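You operate a simulated robot arm through the tools that you are given. There is no shell and no other tool. Be economical: measure what you need, move in short steps, check, and stop when the job is done.

Carry out the task below with a simulated two-armed robot. There is one attempt and no reset: what you move stays moved.

JOB
Put the clear pot in the inside of the steel basin. Take the thick cream ring from the middle of the plywood table and put it on top of the orange filter. Put the narrow pink mould on the green bench before the grey oven. Put two of the black pads from the top of the yard table on the shelf under the brown table. Take the thick grey block and put it on the top of the yard table. The order is free. Set down upright: clear pot.

It is judged by the outcome, as a careful person would: the job done as asked, and still so three seconds after it is handed in. It fails if anything else is knocked over, pushed out of place, dropped, spilled or broken.

ROBOT AND FRAMES
Two 7-joint arms with two-finger parallel grippers on one trunk, on a base that drives. Base frame: it is fixed to the floor where the robot stands at the start and does not move with it; the origin is under the middle of the robot, x ahead of it, y to its left, z up. Units: mm, rad, N and s.
The left shoulder is at the start at [110, 169, 1466], the right one opposite. With the tool pointing down near the work surface each hand reaches from about 100 to 600 mm from the robot's upright axis, wherever it stands, measured 20 degrees to its own side. Places, roughly: black pad (5x5x2 cm) [1500, 9500, 800]; clear pot (8x8x13 cm) [800, 200, 1000]; green bench before the grey oven (44x25 cm) [7420, -780, 800]; inside of the steel basin [-1500, -600, 800]; narrow pink mould [7250, 750, 750]; orange filter (7x7x12 cm) [4800, -1000, 900]; shelf under the brown table [2300, 6100, 200]; thick cream ring (6x6x4 cm) [4800, -1200, 800]; thick grey block (8x6x4 cm) [-400, 5500, 800]; top of the yard table [1500, 9500, 800]. Payload 1.57 kg a hand.
The TCP of each hand is the grasp point between the finger pads, 30 mm short of the fingertips. In the tool frame z runs along the fingers and y along their closing line. Largest opening 80 mm; finger width 17, thickness 12; the body of the gripper, 40 by 82 mm, starts 80 mm behind the TCP.
Orientation is told as [roll, pitch, yaw] about the base's x, y, z axes, in that order, counted from this pose: with the fingers straight down and closing along the base's y, the tool's x points along the base's -x, its y along +y and its z along -z.

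CONTROLS
- The arms move only by the tool servo_tool. It takes "left_moves", "right_moves" or both (then of equal length, played together; a hand with none holds still); each is a list of rows, each a list of 7 numbers: the shift along the base's x, y, z in mm, then the turn, a rotation vector about the base's x, y, z in rad, then the opening, from 0 (shut) to 1 (fully open). In form: [[tx, ty, tz, ax, ay, az, fingers], ...]. A call has 1 to 20 rows; each row is the pose to reach, as a shift and turn from the pose commanded when the call began. Each row takes 0.2 s and may step no farther than 50 mm and 0.15 rad from the row before; otherwise, or with a gripper value out of range, the whole call is refused. A pose out of reach is approached as far as the arm can. The call stops where the force on the tool passes 40 N (or 10 N more than at its start, if that is more) or the arm is blocked; 0.2 s more then pass. The fingers move at their own pace (about 72 mm/s each) and stop on an object; they squeeze with about 24 N. The grip force told is the motor's: it shows also when the fingers shut on nothing. Time passes only in rows, and 0.2 s behind the last, so rows that repeat a pose let the fingers close. It gives the time, the measured TCP pose, the force on the tool (base axes), the opening and the grip force at its end, in the units of the frame above (readings bear some noise), with the torque about the TCP (base axes, N m) and any sound that the robot's microphone picked up.
- Cameras (640 x 400 px; columns grow to the right, rows downward): "scene" is now at [154.1, 38.2, 1653.4]; the picture's right is [0.46, -0.89, -0.00], its down [-0.64, -0.33, -0.69] and it looks along [0.62, 0.32, -0.72] (base axes); focal length 263 px, centre (320, 200). "left" rides on the left gripper at [72, 7, -122] in its tool frame; the picture's right is [-0.09, 1.00, 0.00], its down [-0.84, -0.08, -0.54] and it looks along [-0.54, -0.05, 0.84] (tool axes); focal length 238 px, centre (320, 200). "right" rides on the right gripper at [72, -6, -122] in its tool frame; the picture's right is [0.09, 1.00, 0.00], its down [-0.84, 0.08, -0.54] and it looks along [-0.54, 0.05, 0.84] (tool axes); focal length 238 px, centre (320, 200). There is no depth. A picture from a camera that has moved, and an enlarged one, comes with that camera's place and axes in the base frame and with its lens.
- capture(camera): a new picture of that camera. No time passes.
- slide_trunk(by): slides the trunk up (or, below 0, down) by that many mm; the arms and the scene camera ride with it, the base frame stays. It gives what a move gives, with no picture.
- drive_base(legs): drives the robot by 1 to 6 legs, each [ahead, left, turn to the left] in mm, mm and rad, along the robot's own axes; the way and the turn of a leg run together, so that a leg with both is an arc; at most 1500 mm and 3.142 rad a leg. The arms and the cameras ride along, it lands a little off, and it stops where it bumps. It gives what a move gives.
- head_to(pan, tilt): turns the head with the scene camera to pan (to the left, within 1.501 rad either way) and tilt (down, from -0.506 to 1.204), counted from straight ahead of the robot. It gives what a move gives.
- enlarge(camera, box): a new picture of the part [left, top, right, bottom] of that camera's present view, enlarged. No time passes.
- job_done(): hands the job in; it is judged then, once.

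Go step by step. Nothing tells you exact positions but the pictures and the camera data: compare them with the known pose of the tool, close in by small moves and look again before you grip or let go. The budget is 186 turns and 158 pictures, counting those below and the enlarged ones. Unless the task says otherwise, let go and move clear before handing in, and close with one line.

The tools are called as name(argument=value, ...) on one line, values as JSON. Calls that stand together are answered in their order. servo_tool: Moves the arms, as the interface text tells. Its arguments: {"type":"object","properties":{"left_moves":{"type":"array"},"right_moves":{"type":"array"}},"required":[]} The other tools are called the same way: slide_trunk (by) slides the trunk up or down; drive_base (legs) drives the base; head_to (pan, tilt) turns the head that bears the scene camera; capture (camera) takes a picture; enlarge (camera, box) takes an enlarged picture of a part of a camera's view; job_done () hands the job in.

At the start:

```text
time: 0.0
left_tcp_pos: [520.2, 484.4, 1001.1]
left_orientation: [0.0, -0.002, 0.0]
left_ft_force: [0.7, -0.1, 0.7]
left_torque: [-0.01, 0.0, -0.01]
left_opening: 80.1
left_grip_force: 0.0
right_tcp_pos: [707.0, -82.1, 1116.8]
right_orientation: [0.0, 0.0, 0.0]
right_ft_force: [-0.6, -0.8, 0.4]
right_torque: [-0.01, 0.01, 0.03]
right_opening: 79.9
right_grip_force: 0.0
trunk travel left (down, up): [-780.0, 110.0]
robot x, y, heading: [-0.3, -2.2, -0.007]
head pan, tilt: [0.475, 0.806]
```

scene: 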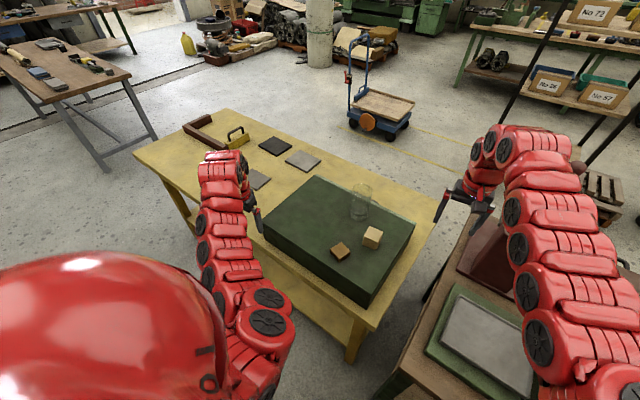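
right: 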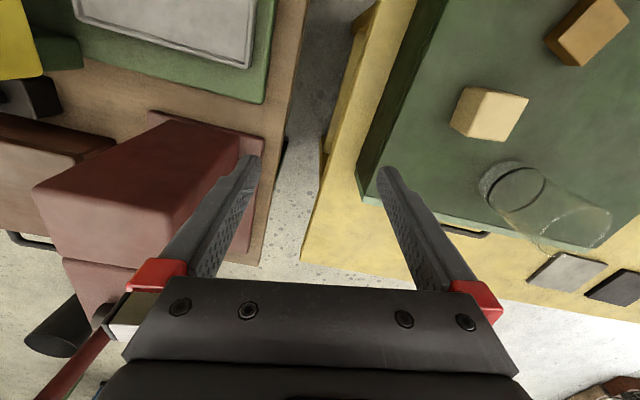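
left: 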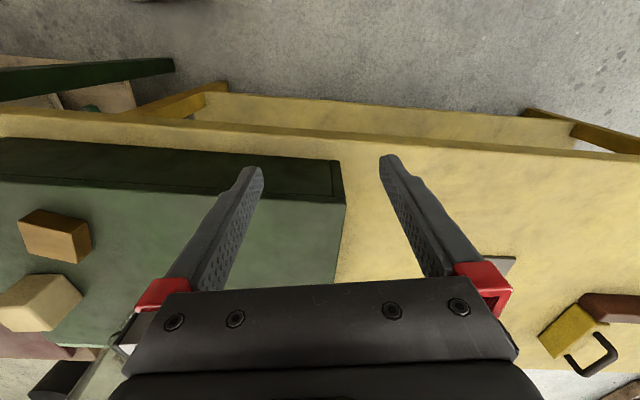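

I see the clear pot standing on the dark green block ahead, at roughly (765, 200) with its base near z 945. I'll enlarge the view to place it better.

enlarge(camera="scene", box=[240, 150, 440, 275])

enlarge(camera="right", box=[400, 100, 640, 250])

```text
3.20 times, centred on (340, 212) of scene
camera zoom: at [154.1, 38.2, 1653.4], right [0.46, -0.89, 0.0], down [-0.64, -0.33, -0.69], along [0.62, 0.32, -0.72], focal length 843 px, centre (256, 160)
```

zoom: 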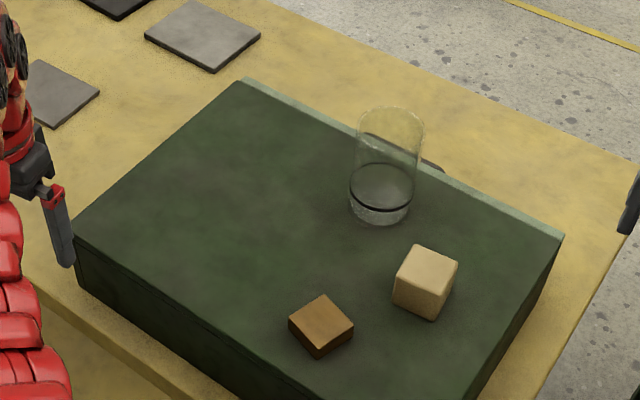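

```text
2.67 times, centred on (520, 175) of right
camera zoom: at [635.2, -87.5, 1237.8], right [-0.09, 1.0, 0.0], down [0.84, 0.08, 0.54], along [0.54, 0.05, -0.84], focal length 636 px, centre (-213, 267)
```

zoom: 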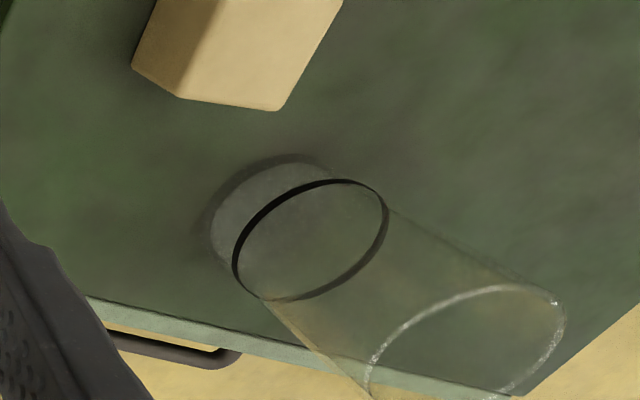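

The pot stands at about (781, 204) with its base at z 934. It may hold liquid, so I'll keep it level. Next I look down in front of the base to see how far I can drive in.

head_to(pan=0.0, tilt=1.2)

capture(camera="scene")

```text
time: 0.9
left_tcp_pos: [519.9, 485.9, 999.7]
left_orientation: [-0.001, 0.0, 0.002]
left_ft_force: [-0.1, -0.7, -1.0]
left_torque: [0.0, 0.0, 0.0]
left_opening: 80.1
left_grip_force: 0.1
right_tcp_pos: [706.9, -80.5, 1116.9]
right_orientation: [-0.001, 0.002, 0.001]
right_ft_force: [0.8, -0.3, -0.1]
right_torque: [0.01, -0.02, -0.02]
right_opening: 80.2
right_grip_force: 0.1
trunk travel left (down, up): [-780.0, 110.0]
robot x, y, heading: [-2.2, -2.4, -0.001]
head pan, tilt: [0.0, 1.201]
```

```text
152 pictures are left
camera scene: at [138.6, 1.5, 1626.2], right [0.0, -1.0, 0.0], down [-0.93, 0.0, -0.36], along [0.36, 0.0, -0.93], focal length 263 px, centre (320, 200)
```

scene: 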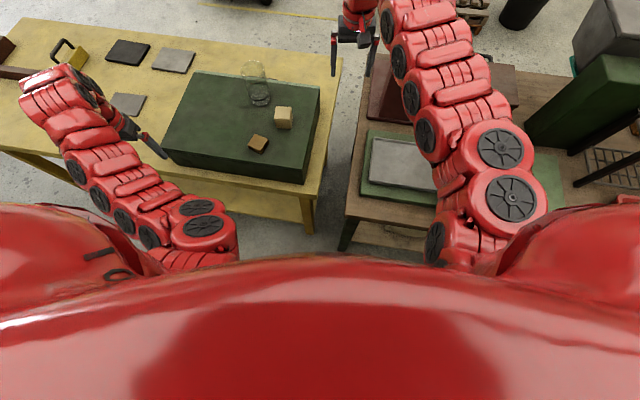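

The view ahead is clear of the hands, so I'll raise the left hand and bring it over the pot from above, then check.

servo_tool(left_moves=[[0, 0, 45, 0, 0, 0, 1], [0, 0, 90, 0, 0, 0, 1], [0, 0, 135, 0, 0, 0, 1], [32, -35, 140, 0, 0, 0, 1], [65, -70, 140, 0, 0, 0, 1], [97, -105, 140, 0, 0, 0, 1], [130, -140, 140, 0, 0, 0, 1], [162, -175, 140, 0, 0, 0, 1], [195, -210, 140, 0, 0, 0, 1], [228, -245, 140, 0, 0, 0, 1], [245, -280, 140, 0, 0, 0, 1]])

capture(camera="left")

capture(camera="scene")

```text
time: 3.3
left_tcp_pos: [724.7, 225.0, 1138.2]
left_orientation: [0.001, 0.0, 0.001]
left_ft_force: [1.2, 0.0, 0.4]
left_torque: [0.01, 0.0, -0.02]
left_opening: 80.0
left_grip_force: 0.1
left hand out of reach, approached as far as the arm can: row 1, 2, 3, 4, 10, 11
right_tcp_pos: [706.0, -79.6, 1116.1]
right_orientation: [-0.001, 0.001, 0.001]
right_ft_force: [-1.0, 0.2, 0.5]
right_torque: [-0.03, -0.02, 0.01]
right_opening: 79.9
right_grip_force: 0.0
trunk travel left (down, up): [-780.0, 110.0]
robot x, y, heading: [-1.6, 1.1, -0.005]
head pan, tilt: [0.0, 1.201]
```

```text
151 pictures are left
camera left: at [653.3, 230.8, 1260.6], right [0.09, 1.0, 0.0], down [0.84, -0.08, 0.54], along [0.54, -0.05, -0.84], focal length 238 px, centre (320, 200)
```

left: 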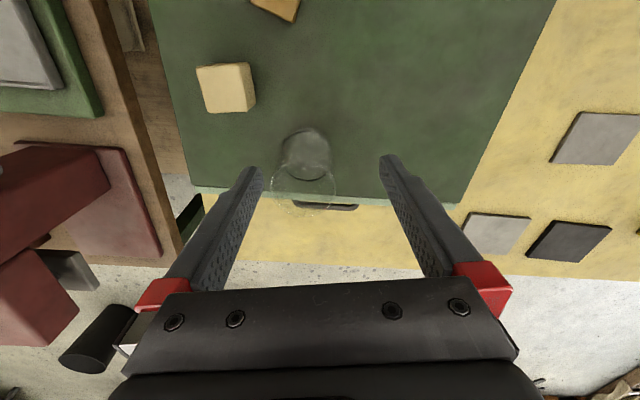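

```text
150 pictures are left
camera scene: at [138.3, 2.9, 1626.2], right [0.0, -1.0, 0.0], down [-0.93, 0.0, -0.36], along [0.36, 0.0, -0.93], focal length 263 px, centre (320, 200)
```

scene: 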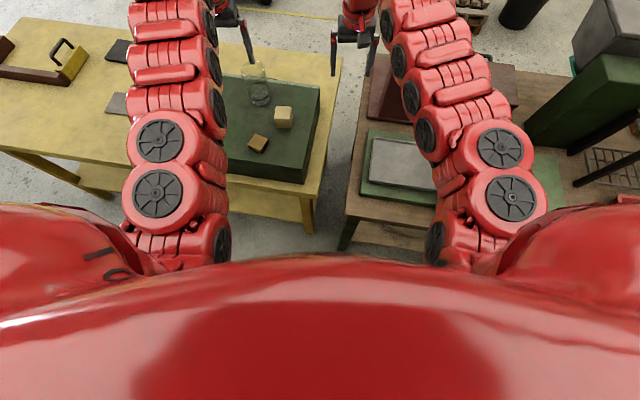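

The pot is confirmed near (782, 200), and the left arm tops out at about x 725. I'll drive 110 mm ahead, since the fingertips are well above the pot's rim.

drive_base(legs=[[110, 0, 0]])

capture(camera="left")

```text
time: 4.5
left_tcp_pos: [832.8, 220.9, 1138.1]
left_orientation: [-0.001, 0.001, -0.004]
left_ft_force: [-0.7, 0.0, 0.0]
left_torque: [-0.01, 0.0, 0.04]
left_opening: 79.8
left_grip_force: 0.0
right_tcp_pos: [815.3, -82.0, 1115.4]
right_orientation: [-0.001, -0.001, -0.004]
right_ft_force: [0.3, -0.1, -0.2]
right_torque: [0.02, -0.01, -0.03]
right_opening: 79.9
right_grip_force: 0.1
trunk travel left (down, up): [-780.0, 110.0]
robot x, y, heading: [109.9, -1.5, -0.001]
head pan, tilt: [0.0, 1.201]
```

```text
149 pictures are left
camera left: at [762.7, 228.2, 1261.2], right [0.09, 1.0, 0.0], down [0.84, -0.08, 0.54], along [0.54, -0.05, -0.84], focal length 238 px, centre (320, 200)
```

left: 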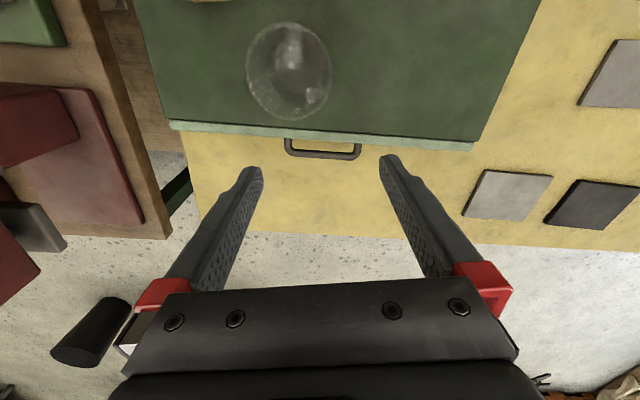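

From here the rim sits at about (779, 202). I'll shift the open hand to be centred over it and check before lowering.

servo_tool(left_moves=[[-26, -10, 0, 0, 0, 0, 1], [-53, -19, 0, 0, 0, 0, 1], [-53, -19, 0, 0, 0, 0, 1]])

capture(camera="left")

```text
time: 5.3
left_tcp_pos: [782.6, 202.8, 1137.3]
left_orientation: [-0.001, 0.001, -0.004]
left_ft_force: [-0.6, -0.7, 0.3]
left_torque: [-0.02, 0.02, 0.0]
left_opening: 80.2
left_grip_force: 0.0
right_tcp_pos: [816.6, -83.3, 1114.1]
right_orientation: [0.0, 0.001, -0.004]
right_ft_force: [0.4, 0.1, 0.5]
right_torque: [0.0, 0.01, 0.01]
right_opening: 80.0
right_grip_force: 0.0
trunk travel left (down, up): [-780.0, 110.0]
robot x, y, heading: [107.6, -0.5, -0.003]
head pan, tilt: [0.0, 1.201]
```

```text
148 pictures are left
camera left: at [710.9, 209.0, 1260.3], right [0.1, 1.0, 0.0], down [0.84, -0.08, 0.54], along [0.54, -0.05, -0.84], focal length 238 px, centre (320, 200)
```

left: 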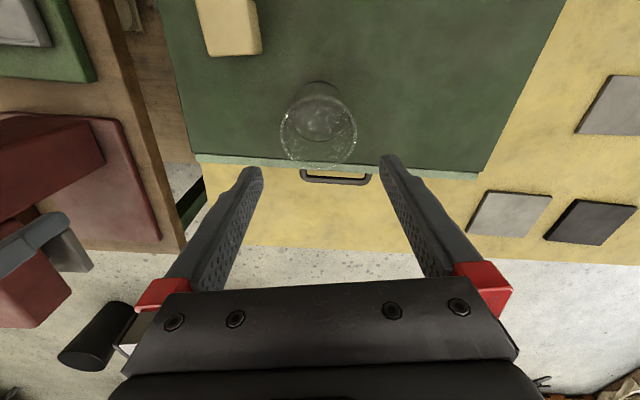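

The fingers are well aligned with the rim, which is about 65 mm wide. I'll lower in steps and look once more before gripping.

servo_tool(left_moves=[[-6, -1, 0, 0, 0, 0, 1], [-6, -1, -40, 0, 0, 0, 1], [-6, -1, -70, 0, 0, 0, 1], [-6, -1, -70, 0, 0, 0, 1]])

capture(camera="left")

capture(camera="right")

```text
time: 6.3
left_tcp_pos: [774.4, 200.2, 1067.9]
left_orientation: [0.0, 0.0, -0.004]
left_ft_force: [-0.2, -0.9, -0.6]
left_torque: [0.01, 0.02, -0.02]
left_opening: 80.0
left_grip_force: 0.0
right_tcp_pos: [816.3, -83.2, 1115.7]
right_orientation: [0.0, 0.0, -0.003]
right_ft_force: [0.1, -0.1, -0.1]
right_torque: [0.0, 0.01, 0.0]
right_opening: 80.0
right_grip_force: 0.1
trunk travel left (down, up): [-780.0, 110.0]
robot x, y, heading: [107.2, 1.4, 0.0]
head pan, tilt: [0.0, 1.201]
```

```text
147 pictures are left
camera left: at [702.9, 206.7, 1191.0], right [0.09, 1.0, 0.0], down [0.84, -0.08, 0.54], along [0.54, -0.05, -0.84], focal length 238 px, centre (320, 200)
```

left: 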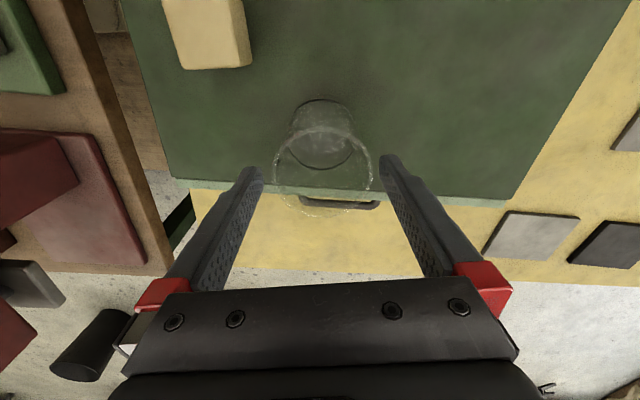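

```text
146 pictures are left
camera right: at [744.3, -89.2, 1238.0], right [-0.09, 1.0, 0.0], down [0.84, 0.07, 0.54], along [0.54, 0.05, -0.84], focal length 238 px, centre (320, 200)
```

right: 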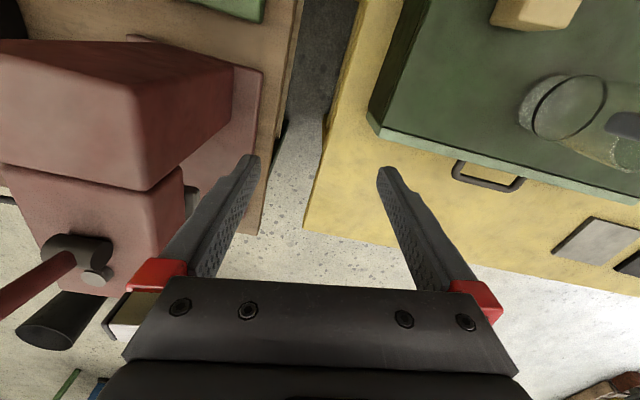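

The rim is at about (772, 202, 1052) and lies centred between the fingers. I'll lower to z 1003 and close gently.

servo_tool(left_moves=[[-2, 1, -35, 0, 0, 0, 1], [-2, 1, -65, 0, 0, 0, 1], [-2, 1, -65, 0, 0, 0, 0.9], [-2, 1, -65, 0, 0, 0, 0.8], [-2, 1, -65, 0, 0, 0, 0.7], [-2, 1, -65, 0, 0, 0, 0.5], [-2, 1, -65, 0, 0, 0, 0.5]])

capture(camera="left")

```text
time: 7.9
left_tcp_pos: [772.2, 201.2, 1004.9]
left_orientation: [0.002, 0.002, 0.0]
left_ft_force: [0.2, -0.7, 0.4]
left_torque: [0.05, 0.02, 0.01]
left_opening: 71.8
left_grip_force: 24.0
right_tcp_pos: [816.5, -81.1, 1114.8]
right_orientation: [-0.002, 0.0, -0.003]
right_ft_force: [0.2, -0.7, -0.3]
right_torque: [0.01, 0.0, -0.03]
right_opening: 79.8
right_grip_force: 0.1
trunk travel left (down, up): [-780.0, 110.0]
robot x, y, heading: [113.5, -2.5, 0.002]
head pan, tilt: [0.0, 1.201]
```

```text
145 pictures are left
camera left: at [701.5, 207.8, 1127.3], right [0.09, 1.0, 0.0], down [0.84, -0.08, 0.54], along [0.54, -0.05, -0.84], focal length 238 px, centre (320, 200)
```

left: 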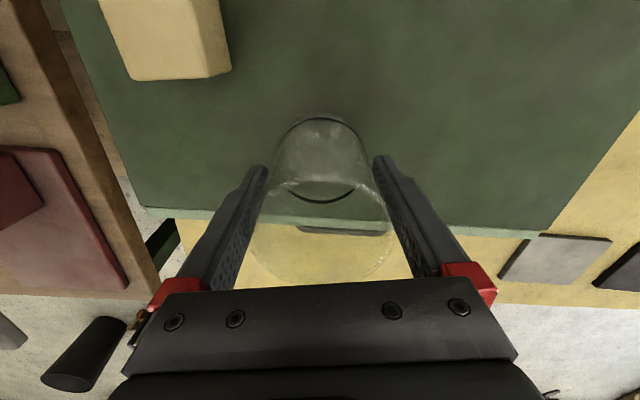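

The pot is held at 71.8 mm. I'll lift it slowly and straight up.

servo_tool(left_moves=[[0, 0, 15, 0, 0, 0, 0.3], [0, 0, 40, 0, 0, 0, 0.3], [0, 0, 75, 0, 0, 0, 0.3], [0, 0, 110, 0, 0, 0, 0.3], [0, 0, 110, 0, 0, 0, 0.3]])

capture(camera="left")

```text
time: 9.1
left_tcp_pos: [772.3, 202.0, 1112.9]
left_orientation: [0.001, 0.001, -0.001]
left_ft_force: [0.4, 0.0, -2.8]
left_torque: [0.0, 0.02, 0.01]
left_opening: 71.8
left_grip_force: 24.2
right_tcp_pos: [816.5, -81.8, 1115.3]
right_orientation: [-0.001, 0.002, -0.003]
right_ft_force: [0.0, 0.5, -0.5]
right_torque: [0.02, 0.02, 0.01]
right_opening: 79.9
right_grip_force: 0.0
trunk travel left (down, up): [-780.0, 110.0]
robot x, y, heading: [110.4, 0.3, -0.001]
head pan, tilt: [0.0, 1.201]
```

```text
144 pictures are left
camera left: at [701.3, 208.6, 1235.3], right [0.09, 1.0, 0.0], down [0.84, -0.08, 0.54], along [0.54, -0.05, -0.84], focal length 238 px, centre (320, 200)
```

left: 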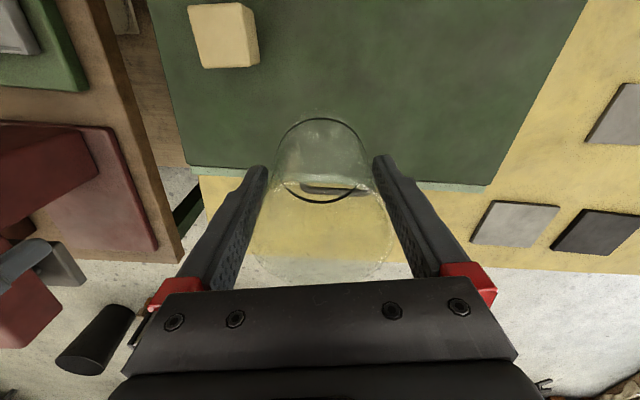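

The pot is up, with its base about 71 mm below the TCP. I'll draw both hands in toward the body and look to both sides before driving.

servo_tool(left_moves=[[-45, 0, 10, 0, 0, 0, 0.3], [-90, 5, 20, 0, 0, 0, 0.3], [-135, 10, 30, 0, 0, 0, 0.3], [-180, 20, 40, 0, 0, 0, 0.3], [-225, 30, 40, 0, 0, 0, 0.3], [-260, 40, 40, 0, 0, 0, 0.3], [-260, 40, 40, 0, 0, 0, 0.3]], right_moves=[[-45, 0, 20, 0, 0, 0, 1], [-90, -20, 40, 0, 0, 0, 1], [-135, -40, 60, 0, 0, 0, 1], [-180, -60, 60, 0, 0, 0, 1], [-225, -80, 60, 0, 0, 0, 1], [-270, -100, 60, 0, 0, 0, 1], [-300, -110, 60, 0, 0, 0, 1]])

head_to(pan=1.5, tilt=0.5)

capture(camera="scene")

head_to(pan=-1.5, tilt=0.5)

capture(camera="scene")

```text
refused: row 2 steps farther than a row can; nothing moved
```

```text
time: 10.7
left_tcp_pos: [772.5, 201.5, 1112.0]
left_orientation: [0.0, 0.002, -0.003]
left_ft_force: [-0.7, -1.0, -3.2]
left_torque: [-0.02, 0.04, 0.0]
left_opening: 71.8
left_grip_force: 23.8
right_tcp_pos: [817.3, -81.6, 1115.6]
right_orientation: [0.0, 0.0, -0.003]
right_ft_force: [0.1, -0.2, 0.5]
right_torque: [-0.01, 0.02, 0.02]
right_opening: 80.1
right_grip_force: 0.0
trunk travel left (down, up): [-780.0, 110.0]
robot x, y, heading: [108.4, -2.6, 0.002]
head pan, tilt: [1.499, 0.499]
```

```text
143 pictures are left
camera scene: at [199.5, 91.8, 1679.8], right [1.0, -0.07, 0.0], down [-0.04, -0.48, -0.88], along [0.07, 0.88, -0.48], focal length 263 px, centre (320, 200)
```

scene: 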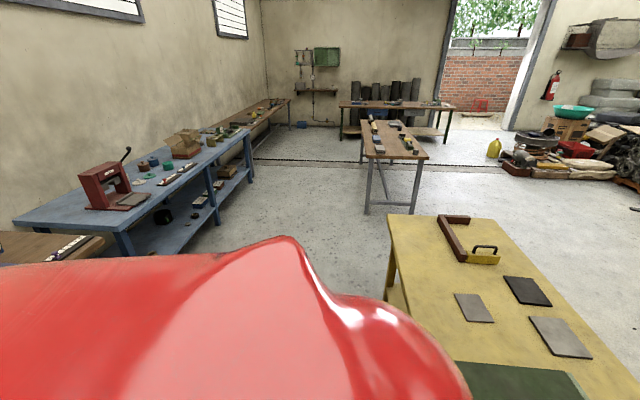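

```text
time: 13.3
left_tcp_pos: [772.3, 201.3, 1112.4]
left_orientation: [-0.001, 0.002, -0.003]
left_ft_force: [0.8, 0.7, -3.4]
left_torque: [0.01, 0.01, -0.02]
left_opening: 71.4
left_grip_force: 24.4
right_tcp_pos: [817.4, -82.6, 1116.0]
right_orientation: [0.001, -0.001, -0.003]
right_ft_force: [-0.1, -1.2, -0.1]
right_torque: [-0.04, 0.04, -0.02]
right_opening: 80.2
right_grip_force: 0.0
trunk travel left (down, up): [-780.0, 110.0]
robot x, y, heading: [107.1, 1.1, -0.003]
head pan, tilt: [-1.499, 0.499]
```

```text
142 pictures are left
camera scene: at [199.0, -89.6, 1679.8], right [-1.0, -0.07, 0.0], down [-0.03, 0.48, -0.88], along [0.06, -0.88, -0.48], focal length 263 px, centre (320, 200)
```

scene: 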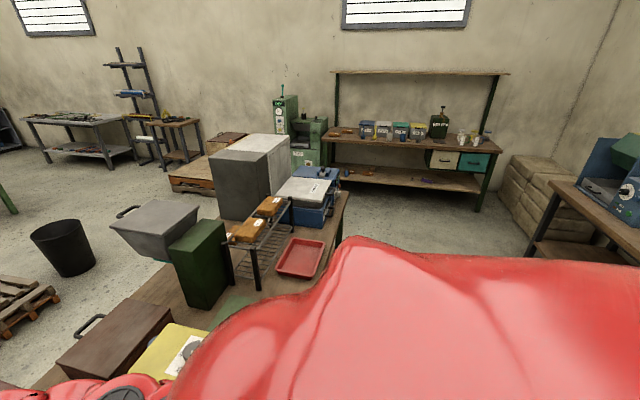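

I can see the workshop layout to both sides, but the basin behind me is not yet in view. I'll tuck the arms in with smaller steps and then back off a little.

servo_tool(left_moves=[[-40, 0, 10, 0, 0, 0, 0.3], [-80, 5, 20, 0, 0, 0, 0.3], [-120, 10, 30, 0, 0, 0, 0.3], [-160, 20, 40, 0, 0, 0, 0.3], [-200, 30, 40, 0, 0, 0, 0.3], [-240, 40, 40, 0, 0, 0, 0.3], [-260, 40, 40, 0, 0, 0, 0.3]], right_moves=[[-40, 0, 20, 0, 0, 0, 1], [-80, -10, 40, 0, 0, 0, 1], [-120, -20, 60, 0, 0, 0, 1], [-160, -40, 60, 0, 0, 0, 1], [-200, -60, 60, 0, 0, 0, 1], [-240, -80, 60, 0, 0, 0, 1], [-280, -100, 60, 0, 0, 0, 1]])

drive_base(legs=[[-150, 0, 0]])

drive_base(legs=[[0, 0, 1.0]])

head_to(pan=1.4, tilt=0.5)

capture(camera="scene")

```text
time: 14.9
left_tcp_pos: [713.5, 292.6, 1201.3]
left_orientation: [-0.001, -0.002, -0.005]
left_ft_force: [-0.7, -0.6, -1.8]
left_torque: [0.01, -0.01, 0.03]
left_opening: 71.5
left_grip_force: 23.9
left hand out of reach, approached as far as the arm can: row 1, 2, 3, 4, 5, 6, 7
right_tcp_pos: [729.8, -198.9, 1201.8]
right_orientation: [0.0, -0.004, -0.001]
right_ft_force: [0.1, -0.3, 0.4]
right_torque: [0.02, -0.06, -0.04]
right_opening: 80.1
right_grip_force: 0.0
right hand out of reach, approached as far as the arm can: row 2, 3, 4, 5, 6, 7
trunk travel left (down, up): [-780.0, 110.0]
robot x, y, heading: [106.7, -1.0, -0.002]
head pan, tilt: [-1.499, 0.499]
```

```text
time: 16.3
left_tcp_pos: [572.4, 293.9, 1198.1]
left_orientation: [0.001, 0.002, 0.0]
left_ft_force: [0.6, -0.1, -3.6]
left_torque: [-0.01, 0.05, -0.01]
left_opening: 71.5
left_grip_force: 24.2
right_tcp_pos: [588.2, -199.3, 1198.9]
right_orientation: [0.0, 0.003, -0.002]
right_ft_force: [-0.5, -0.1, -0.4]
right_torque: [0.0, 0.02, 0.01]
right_opening: 79.8
right_grip_force: 0.0
trunk travel left (down, up): [-780.0, 110.0]
robot x, y, heading: [-36.0, 2.2, -0.001]
head pan, tilt: [-1.499, 0.499]
```

```text
time: 19.2
left_tcp_pos: [34.0, 670.4, 1199.9]
left_orientation: [0.002, 0.001, 1.013]
left_ft_force: [-0.2, -0.1, -3.4]
left_torque: [0.03, 0.03, 0.02]
left_opening: 71.2
left_grip_force: 24.2
right_tcp_pos: [460.1, 424.3, 1201.4]
right_orientation: [0.0, 0.0, 1.011]
right_ft_force: [-0.2, 1.0, 0.5]
right_torque: [0.02, 0.0, -0.03]
right_opening: 80.1
right_grip_force: 0.0
trunk travel left (down, up): [-780.0, 110.0]
robot x, y, heading: [-37.6, 0.4, 1.014]
head pan, tilt: [-1.499, 0.499]
```

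```text
time: 21.8
left_tcp_pos: [35.0, 671.1, 1198.6]
left_orientation: [0.001, 0.0, 1.012]
left_ft_force: [0.6, -1.0, -2.5]
left_torque: [0.01, -0.03, 0.02]
left_opening: 71.3
left_grip_force: 23.7
right_tcp_pos: [460.7, 424.6, 1200.5]
right_orientation: [0.001, 0.001, 1.011]
right_ft_force: [1.3, -0.5, -0.3]
right_torque: [0.03, 0.01, 0.0]
right_opening: 79.8
right_grip_force: 0.0
trunk travel left (down, up): [-780.0, 110.0]
robot x, y, heading: [-34.0, 0.8, 1.013]
head pan, tilt: [1.4, 0.499]
```

```text
141 pictures are left
camera scene: at [-60.8, 130.7, 1679.8], right [0.67, 0.74, 0.0], down [0.36, -0.32, -0.88], along [-0.65, 0.59, -0.48], focal length 263 px, centre (320, 200)
```

scene: 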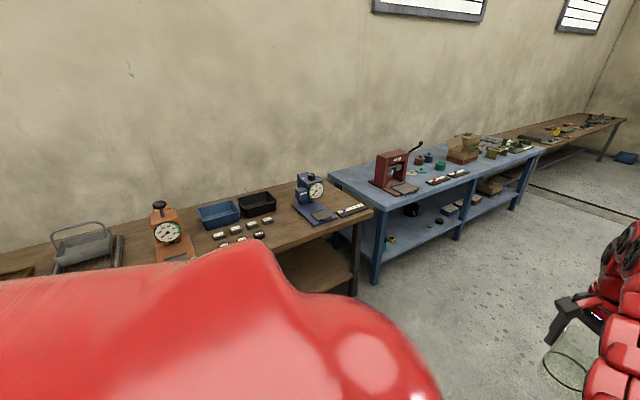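

A wall bench runs along x ≈ -1500 with several boxes on it. The basin should be farther to the left, so I'll turn toward it.

drive_base(legs=[[0, 0, 2.128]])

head_to(pan=0.3, tilt=0.6)

capture(camera="scene")

```text
time: 27.2
left_tcp_pos: [-654.9, -272.7, 1199.0]
left_orientation: [0.001, 0.0, 3.107]
left_ft_force: [0.2, -0.5, -4.0]
left_torque: [-0.01, -0.05, 0.0]
left_opening: 70.5
left_grip_force: 24.0
right_tcp_pos: [-654.9, 218.9, 1201.3]
right_orientation: [0.001, 0.0, 3.105]
right_ft_force: [-0.7, -1.1, 0.0]
right_torque: [0.01, 0.0, 0.0]
right_opening: 80.0
right_grip_force: 0.1
trunk travel left (down, up): [-780.0, 110.0]
robot x, y, heading: [-40.3, 0.1, 3.109]
head pan, tilt: [1.4, 0.499]
```

```text
time: 28.5
left_tcp_pos: [-656.1, -272.4, 1199.7]
left_orientation: [-0.001, 0.001, 3.107]
left_ft_force: [-0.8, 0.0, -3.8]
left_torque: [-0.03, -0.06, 0.0]
left_opening: 70.5
left_grip_force: 23.9
right_tcp_pos: [-656.0, 219.9, 1200.8]
right_orientation: [0.0, -0.001, 3.106]
right_ft_force: [0.4, -0.9, -0.1]
right_torque: [0.0, -0.01, 0.01]
right_opening: 80.0
right_grip_force: 0.2
trunk travel left (down, up): [-780.0, 110.0]
robot x, y, heading: [-38.9, -0.8, 3.107]
head pan, tilt: [0.3, 0.6]
```

```text
140 pictures are left
camera scene: at [-201.8, -19.1, 1670.7], right [-0.26, 0.96, 0.0], down [0.55, 0.15, -0.82], along [-0.8, -0.22, -0.57], focal length 263 px, centre (320, 200)
```

scene: 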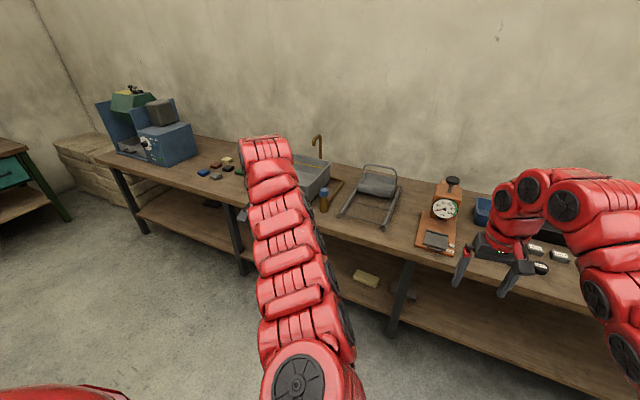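

The steel basin with a tap is on the wall bench, just behind my left arm, near (-1505, -510). I'll drive closer and look again, including at the pot in the left camera.

drive_base(legs=[[450, 0, 0], [0, 250, 0]])

head_to(pan=0.1, tilt=0.8)

capture(camera="scene")

capture(camera="left")

```text
time: 32.6
left_tcp_pos: [-1119.5, -497.7, 1199.5]
left_orientation: [0.002, 0.001, 3.107]
left_ft_force: [0.3, 0.5, -2.8]
left_torque: [0.02, -0.01, 0.03]
left_opening: 70.6
left_grip_force: 23.9
right_tcp_pos: [-1120.1, -6.2, 1199.8]
right_orientation: [0.002, -0.002, 3.106]
right_ft_force: [-0.1, 0.7, -0.3]
right_torque: [-0.02, -0.02, -0.01]
right_opening: 80.2
right_grip_force: 0.1
trunk travel left (down, up): [-780.0, 110.0]
robot x, y, heading: [-503.4, -224.6, 3.104]
head pan, tilt: [0.3, 0.6]
```

```text
time: 33.4
left_tcp_pos: [-1120.1, -498.9, 1200.8]
left_orientation: [0.0, 0.001, 3.107]
left_ft_force: [0.9, -0.4, -2.4]
left_torque: [-0.01, -0.03, 0.02]
left_opening: 70.6
left_grip_force: 23.8
right_tcp_pos: [-1120.0, -6.7, 1200.2]
right_orientation: [0.0, 0.001, 3.107]
right_ft_force: [0.7, -0.2, -0.4]
right_torque: [0.02, 0.05, -0.01]
right_opening: 79.8
right_grip_force: 0.1
trunk travel left (down, up): [-780.0, 110.0]
robot x, y, heading: [-506.2, -226.0, 3.111]
head pan, tilt: [0.099, 0.799]
```

```text
139 pictures are left
camera scene: at [-661.3, -227.6, 1653.9], right [-0.07, 1.0, 0.0], down [0.72, 0.05, -0.7], along [-0.7, -0.05, -0.72], focal length 263 px, centre (320, 200)
```

scene: 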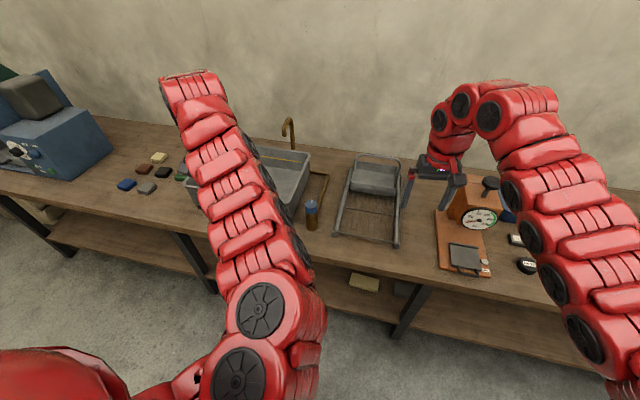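

```text
138 pictures are left
camera left: at [-1047.1, -508.1, 1321.7], right [-0.13, -0.99, 0.0], down [-0.83, 0.11, 0.54], along [-0.54, 0.07, -0.84], focal length 238 px, centre (320, 200)
```

left: 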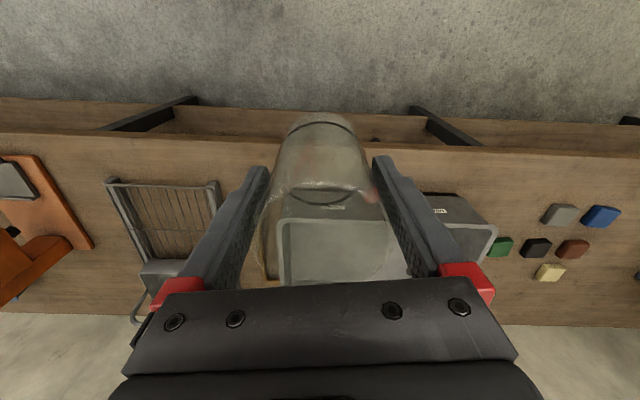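

The basin rim is in view beyond the pot, spanning roughly y -380 to -800. I'll enlarge to see its inside.

enlarge(camera="scene", box=[120, 110, 360, 260])

enlarge(camera="left", box=[240, 100, 560, 300])

```text
2.67 times, centred on (240, 185) of scene
camera zoom: at [-661.3, -227.6, 1653.9], right [-0.07, 1.0, 0.0], down [0.72, 0.05, -0.7], along [-0.7, -0.05, -0.72], focal length 702 px, centre (533, 240)
```

zoom: 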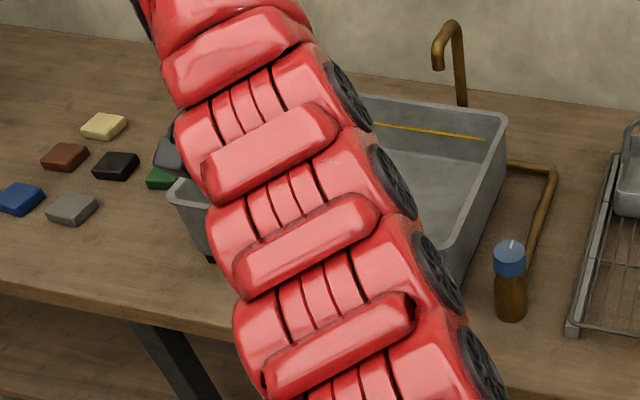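

```text
2.00 times, centred on (400, 200) of left
camera zoom: at [-1047.1, -508.1, 1321.7], right [-0.13, -0.99, 0.0], down [-0.83, 0.11, 0.54], along [-0.54, 0.07, -0.84], focal length 477 px, centre (160, 200)
```

zoom: 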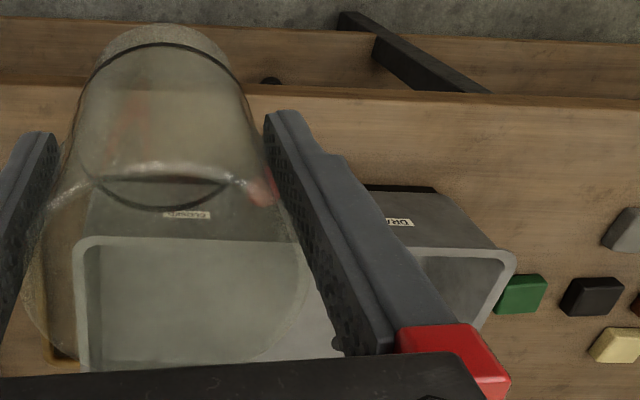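

The basin is one rectangular tub, rim near z 920, rotated about 0.2 rad with its centre near (-1560, -585). I'll drive to face it squarely, keeping the pot high.

drive_base(legs=[[0, 300, 0], [0, 0, -0.178], [300, 0, 0]])

head_to(pan=0.3, tilt=0.95)

capture(camera="scene")

capture(camera="left")

```text
time: 37.8
left_tcp_pos: [-1464.7, -618.4, 1199.9]
left_orientation: [0.001, 0.0, 2.919]
left_ft_force: [0.6, -0.2, -2.7]
left_torque: [-0.01, 0.01, -0.03]
left_opening: 70.1
left_grip_force: 23.5
right_tcp_pos: [-1374.4, -134.2, 1200.4]
right_orientation: [0.001, -0.003, 2.921]
right_ft_force: [0.2, 0.4, 0.2]
right_torque: [-0.03, -0.04, -0.01]
right_opening: 80.1
right_grip_force: 0.0
trunk travel left (down, up): [-780.0, 110.0]
robot x, y, heading: [-806.2, -463.5, 2.917]
head pan, tilt: [0.099, 0.799]
```

```text
time: 38.5
left_tcp_pos: [-1465.9, -617.8, 1200.2]
left_orientation: [0.002, 0.004, 2.92]
left_ft_force: [0.0, -0.2, -2.9]
left_torque: [0.03, -0.02, -0.03]
left_opening: 70.3
left_grip_force: 24.1
right_tcp_pos: [-1376.5, -134.3, 1199.1]
right_orientation: [-0.001, 0.0, 2.921]
right_ft_force: [0.9, 0.4, -0.2]
right_torque: [-0.02, 0.0, 0.01]
right_opening: 80.2
right_grip_force: 0.0
trunk travel left (down, up): [-780.0, 110.0]
robot x, y, heading: [-811.4, -460.0, 2.926]
head pan, tilt: [0.3, 0.949]
```

```text
135 pictures are left
camera scene: at [-959.3, -450.1, 1642.2], right [-0.08, 1.0, 0.0], down [0.81, 0.06, -0.58], along [-0.58, -0.05, -0.81], focal length 263 px, centre (320, 200)
```

scene: 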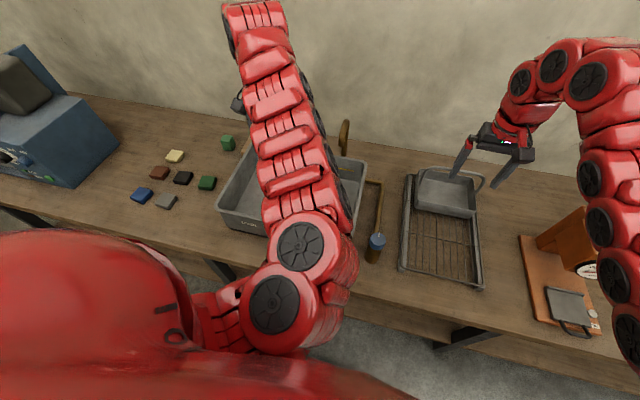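

```text
134 pictures are left
camera left: at [-1397.4, -639.7, 1321.5], right [-0.31, -0.95, 0.0], down [-0.8, 0.26, 0.54], along [-0.51, 0.17, -0.84], focal length 238 px, centre (320, 200)
```

left: 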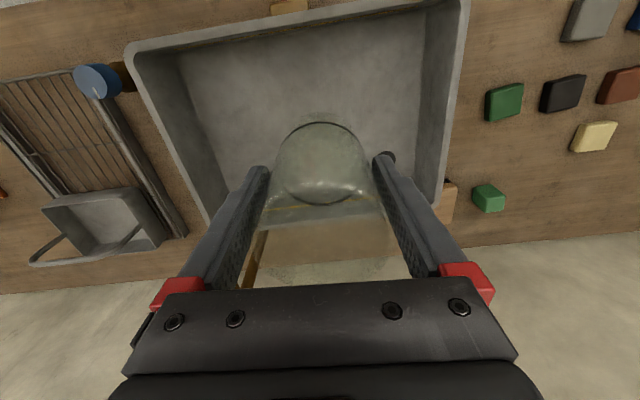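

The hand is over the basin, whose rim runs about (-1313,-381), (-1408,-834), (-1728,-787), (-1627,-309). I'll slide the trunk down 150 mm for reach, which keeps the pot base above the rim.

slide_trunk(by=-150)

servo_tool(left_moves=[[-14, 23, -40, 0, 0, 0, 0.3], [-14, 23, -80, 0, 0, 0, 0.3], [-14, 23, -110, 0, 0, 0, 0.3], [-14, 23, -110, 0, 0, 0, 0.3]])

capture(camera="left")

capture(camera="scene")

```text
time: 40.2
left_tcp_pos: [-1466.3, -617.2, 1049.5]
left_orientation: [0.0, 0.004, 2.921]
left_ft_force: [0.1, 0.6, -3.1]
left_torque: [-0.03, -0.04, -0.02]
left_opening: 70.3
left_grip_force: 24.4
right_tcp_pos: [-1375.3, -135.1, 1050.2]
right_orientation: [0.0, -0.004, 2.919]
right_ft_force: [0.1, 0.0, -0.4]
right_torque: [-0.01, 0.01, -0.01]
right_opening: 80.2
right_grip_force: 0.1
trunk travel left (down, up): [-630.0, 260.0]
robot x, y, heading: [-808.8, -463.1, 2.923]
head pan, tilt: [0.3, 0.949]
```

```text
time: 41.2
left_tcp_pos: [-1516.2, -569.6, 928.8]
left_orientation: [-0.001, 0.004, 2.922]
left_ft_force: [-1.6, 0.0, 6.1]
left_torque: [-0.16, -0.33, 0.07]
left_opening: 66.5
left_grip_force: 24.1
left hand out of reach, approached as far as the arm can: row 2, 3, 4
right_tcp_pos: [-1377.0, -134.0, 1047.7]
right_orientation: [0.0, 0.002, 2.92]
right_ft_force: [-0.7, -0.4, 0.3]
right_torque: [-0.01, -0.09, -0.01]
right_opening: 80.1
right_grip_force: 0.1
trunk travel left (down, up): [-630.0, 260.0]
robot x, y, heading: [-808.7, -464.3, 2.923]
head pan, tilt: [0.3, 0.949]
```

```text
133 pictures are left
camera left: at [-1447.5, -591.7, 1051.4], right [-0.31, -0.95, 0.0], down [-0.8, 0.26, 0.54], along [-0.51, 0.17, -0.84], focal length 238 px, centre (320, 200)
```

left: 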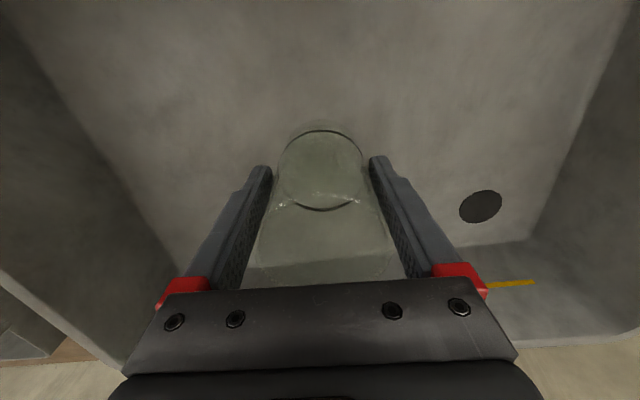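

```text
132 pictures are left
camera scene: at [-962.7, -450.5, 1491.6], right [-0.08, 1.0, 0.0], down [0.81, 0.06, -0.58], along [-0.58, -0.05, -0.82], focal length 263 px, centre (320, 200)
```

scene: 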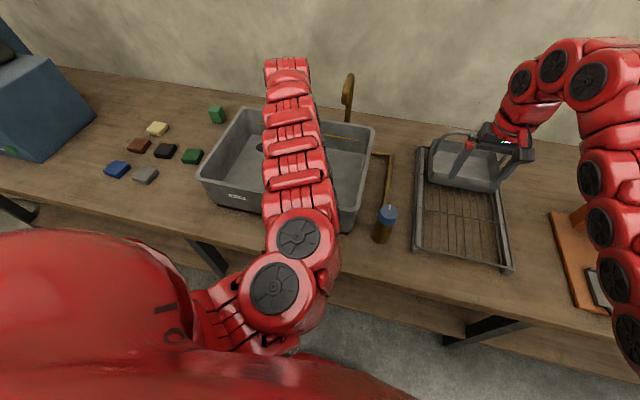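

The TCP went a bit deeper than planned and I feel about 9 N of upward push, so the pot seems to have touched the basin floor. I'll look closely at its stance before letting go.

enlarge(camera="left", box=[220, 90, 420, 290])

capture(camera="right")

```text
2.00 times, centred on (320, 190) of left
camera zoom: at [-1447.5, -591.7, 1051.4], right [-0.31, -0.95, 0.0], down [-0.8, 0.26, 0.54], along [-0.51, 0.17, -0.84], focal length 477 px, centre (320, 220)
```

zoom: 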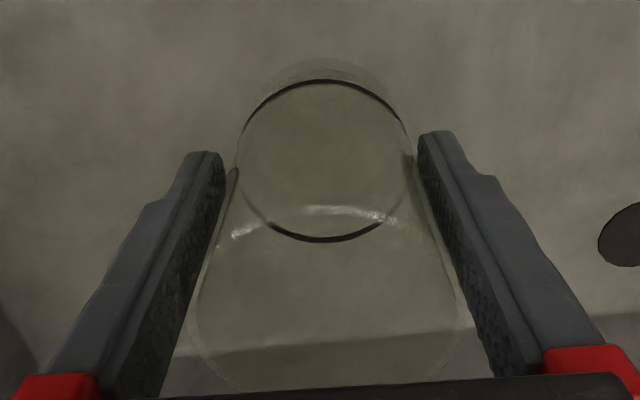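

```text
130 pictures are left
camera right: at [-1306.3, -144.0, 1171.0], right [-0.13, -0.99, 0.0], down [-0.83, 0.11, 0.54], along [-0.54, 0.07, -0.84], focal length 238 px, centre (320, 200)
```

right: 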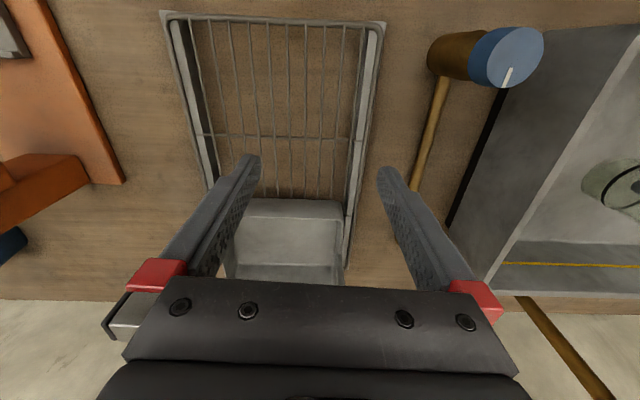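

I'll ease upward 4 mm to test whether the force drops back to the pot's weight.

servo_tool(left_moves=[[0, 0, 2, 0, 0, 0, 0.3], [0, 0, 4, 0, 0, 0, 0.3], [0, 0, 4, 0, 0, 0, 0.3]], right_moves=[[0, 0, 10, 0, 0, -0.12, 1], [0, 0, 10, 0, 0, -0.25, 1], [0, 0, 10, 0, 0, -0.35, 1]])

capture(camera="right")

```text
time: 42.0
left_tcp_pos: [-1514.4, -571.2, 933.9]
left_orientation: [0.0, 0.0, 2.918]
left_ft_force: [0.5, -0.3, -3.3]
left_torque: [-0.02, -0.01, 0.01]
left_opening: 66.3
left_grip_force: 24.2
right_tcp_pos: [-1378.1, -132.8, 1053.8]
right_orientation: [0.003, -0.002, 2.567]
right_ft_force: [-0.3, 1.1, -0.2]
right_torque: [-0.01, 0.0, 0.0]
right_opening: 80.0
right_grip_force: 0.1
right hand out of reach, approached as far as the arm can: row 1, 2, 3
trunk travel left (down, up): [-630.0, 260.0]
robot x, y, heading: [-811.4, -460.9, 2.926]
head pan, tilt: [0.3, 0.949]
```

```text
129 pictures are left
camera right: at [-1313.7, -167.6, 1174.9], right [-0.46, -0.89, 0.0], down [-0.74, 0.39, 0.54], along [-0.48, 0.25, -0.84], focal length 238 px, centre (320, 200)
```

right: 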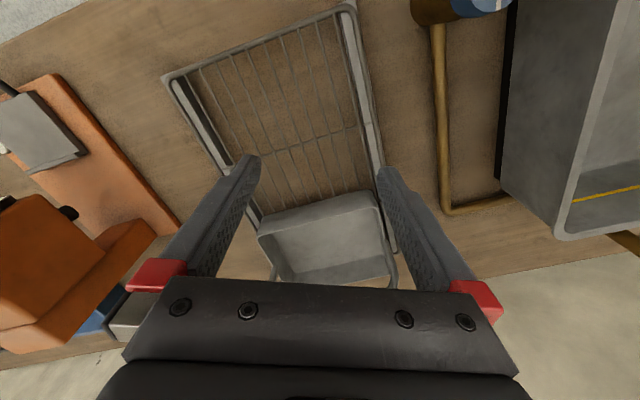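

The force returned to the pot's weight, so the floor was indeed touched at about TCP z 929. I'll lower the 4 mm again and open the fingers gently.

servo_tool(left_moves=[[0, 0, -2, 0, 0, 0, 0.3], [0, 0, -4, 0, 0, 0, 0.3], [0, 0, -4, 0, 0, 0, 0.3]])

```text
time: 42.9
left_tcp_pos: [-1514.2, -570.5, 932.0]
left_orientation: [0.0, 0.001, 2.922]
left_ft_force: [-0.1, 0.0, -2.3]
left_torque: [-0.04, -0.06, 0.02]
left_opening: 66.5
left_grip_force: 23.4
right_tcp_pos: [-1378.1, -133.6, 1053.0]
right_orientation: [0.0, -0.002, 2.571]
right_ft_force: [0.5, 0.4, -0.3]
right_torque: [0.0, 0.0, -0.02]
right_opening: 80.2
right_grip_force: 0.0
trunk travel left (down, up): [-630.0, 260.0]
robot x, y, heading: [-808.2, -462.9, 2.923]
head pan, tilt: [0.3, 0.949]
```

servo_tool(left_moves=[[0, 0, -1.5, 0, 0, 0, 0.3], [0, 0, -3, 0, 0, 0, 0.3], [0, 0, -3, 0, 0, 0, 0.3]])

```text
time: 43.6
left_tcp_pos: [-1514.4, -572.1, 929.1]
left_orientation: [0.002, -0.001, 2.92]
left_ft_force: [-1.1, -0.9, 6.0]
left_torque: [-0.04, -0.05, -0.03]
left_opening: 66.3
left_grip_force: 24.4
right_tcp_pos: [-1378.1, -133.7, 1052.2]
right_orientation: [0.001, 0.0, 2.571]
right_ft_force: [0.4, 0.4, 0.7]
right_torque: [0.0, -0.02, -0.02]
right_opening: 80.0
right_grip_force: 0.1
trunk travel left (down, up): [-630.0, 260.0]
robot x, y, heading: [-805.5, -463.9, 2.923]
head pan, tilt: [0.3, 0.949]
```

The pot is on the basin floor at TCP z 929. I'll ease off 1 mm and open.

servo_tool(left_moves=[[0, 0, 1, 0, 0, 0, 0.8], [0, 0, 1, 0, 0, 0, 0.88], [0, 0, 1, 0, 0, 0, 1], [0, 0, 1, 0, 0, 0, 1]])

capture(camera="left")

```text
time: 44.6
left_tcp_pos: [-1514.9, -571.8, 929.3]
left_orientation: [0.0, 0.0, 2.92]
left_ft_force: [0.0, 0.3, 1.4]
left_torque: [0.01, 0.01, 0.0]
left_opening: 80.1
left_grip_force: 0.0
right_tcp_pos: [-1377.3, -132.7, 1053.0]
right_orientation: [0.002, -0.001, 2.571]
right_ft_force: [-0.5, -0.5, 0.2]
right_torque: [-0.01, 0.0, 0.01]
right_opening: 79.8
right_grip_force: 0.0
trunk travel left (down, up): [-630.0, 260.0]
robot x, y, heading: [-809.7, -463.2, 2.921]
head pan, tilt: [0.3, 0.949]
```

```text
128 pictures are left
camera left: at [-1445.1, -594.0, 1051.5], right [-0.31, -0.95, 0.0], down [-0.8, 0.26, 0.54], along [-0.52, 0.17, -0.84], focal length 238 px, centre (320, 200)
```

left: 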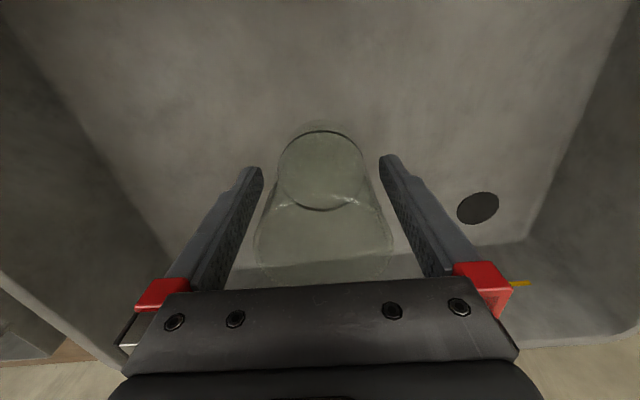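

The pot stands free. I'll lift the hand straight up, turn the right hand back, and check.

servo_tool(left_moves=[[0, 0, 20, 0, 0, 0, 1], [0, 0, 55, 0, 0, 0, 1], [0, 0, 100, 0, 0, 0, 1], [0, 0, 145, 0, 0, 0, 1], [0, 0, 180, 0, 0, 0, 1]], right_moves=[[0, 0, 10, 0, 0, 0.1, 1], [0, 0, 20, 0, 0, 0.2, 1], [0, 0, 30, 0, 0, 0.3, 1], [0, 0, 40, 0, 0, 0.35, 1], [0, 0, 50, 0, 0, 0.35, 1]])

capture(camera="left")

```text
time: 45.9
left_tcp_pos: [-1530.9, -571.4, 1077.7]
left_orientation: [-0.002, 0.002, 2.92]
left_ft_force: [-0.6, -0.1, -0.5]
left_torque: [0.05, -0.04, 0.01]
left_opening: 80.0
left_grip_force: 0.0
left hand out of reach, approached as far as the arm can: row 5
right_tcp_pos: [-1396.0, -128.2, 1060.1]
right_orientation: [0.002, -0.001, 2.922]
right_ft_force: [-0.3, 0.0, 0.1]
right_torque: [0.02, -0.04, 0.02]
right_opening: 80.0
right_grip_force: 0.1
right hand out of reach, approached as far as the arm can: row 1, 2, 3, 4, 5
trunk travel left (down, up): [-630.0, 260.0]
robot x, y, heading: [-809.4, -462.4, 2.924]
head pan, tilt: [0.3, 0.949]
```

```text
127 pictures are left
camera left: at [-1461.1, -593.8, 1200.9], right [-0.31, -0.95, 0.0], down [-0.8, 0.26, 0.54], along [-0.51, 0.17, -0.84], focal length 238 px, centre (320, 200)
```

left: 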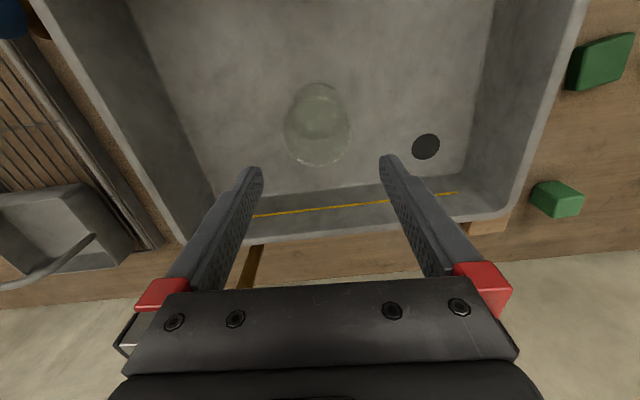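

The clear pot stands upright in the basin, so that part is done. Next is the grey block near (-400, 5500). I'll raise the trunk, back away and turn along the aisle.

slide_trunk(by=150)

drive_base(legs=[[-450, 0, 0], [0, 0, -1.559]])

head_to(pan=0.0, tilt=0.35)

capture(camera="scene")

```text
time: 47.6
left_tcp_pos: [-1529.6, -571.4, 1229.5]
left_orientation: [0.002, 0.0, 2.921]
left_ft_force: [-0.6, -0.1, 0.3]
left_torque: [0.0, 0.01, -0.04]
left_opening: 79.9
left_grip_force: 0.2
right_tcp_pos: [-1394.9, -128.3, 1210.3]
right_orientation: [0.002, -0.003, 2.919]
right_ft_force: [-0.1, 0.2, -0.5]
right_torque: [-0.04, -0.04, 0.0]
right_opening: 80.2
right_grip_force: 0.1
trunk travel left (down, up): [-780.0, 110.0]
robot x, y, heading: [-809.4, -461.5, 2.922]
head pan, tilt: [0.3, 0.949]
```

```text
time: 54.0
left_tcp_pos: [-509.9, 155.4, 1230.6]
left_orientation: [0.001, 0.0, 1.388]
left_ft_force: [0.6, 0.1, -0.2]
left_torque: [-0.01, -0.02, -0.01]
left_opening: 80.2
left_grip_force: 0.0
right_tcp_pos: [-62.9, 37.7, 1209.9]
right_orientation: [0.001, -0.003, 1.39]
right_ft_force: [-0.4, -1.1, 0.1]
right_torque: [0.02, -0.01, 0.01]
right_opening: 79.9
right_grip_force: 0.1
trunk travel left (down, up): [-780.0, 110.0]
robot x, y, heading: [-376.3, -559.4, 1.392]
head pan, tilt: [0.3, 0.949]
```

```text
time: 55.0
left_tcp_pos: [-511.4, 155.8, 1229.8]
left_orientation: [0.002, 0.0, 1.389]
left_ft_force: [-0.2, 0.5, -0.3]
left_torque: [0.02, 0.0, -0.01]
left_opening: 80.2
left_grip_force: 0.0
right_tcp_pos: [-64.1, 38.3, 1210.5]
right_orientation: [-0.001, -0.001, 1.39]
right_ft_force: [-0.2, 1.4, 0.1]
right_torque: [-0.02, 0.0, -0.04]
right_opening: 80.0
right_grip_force: 0.1
trunk travel left (down, up): [-780.0, 110.0]
robot x, y, heading: [-377.8, -556.0, 1.384]
head pan, tilt: [0.0, 0.351]
```

```text
126 pictures are left
camera scene: at [-341.3, -388.4, 1693.4], right [0.98, -0.18, 0.0], down [-0.06, -0.34, -0.94], along [0.17, 0.92, -0.34], focal length 263 px, centre (320, 200)
```

scene: 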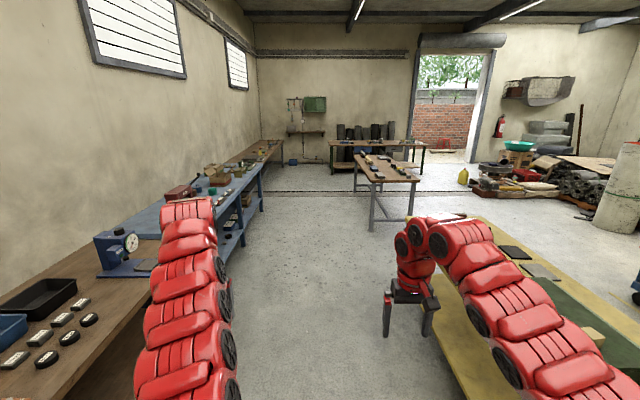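

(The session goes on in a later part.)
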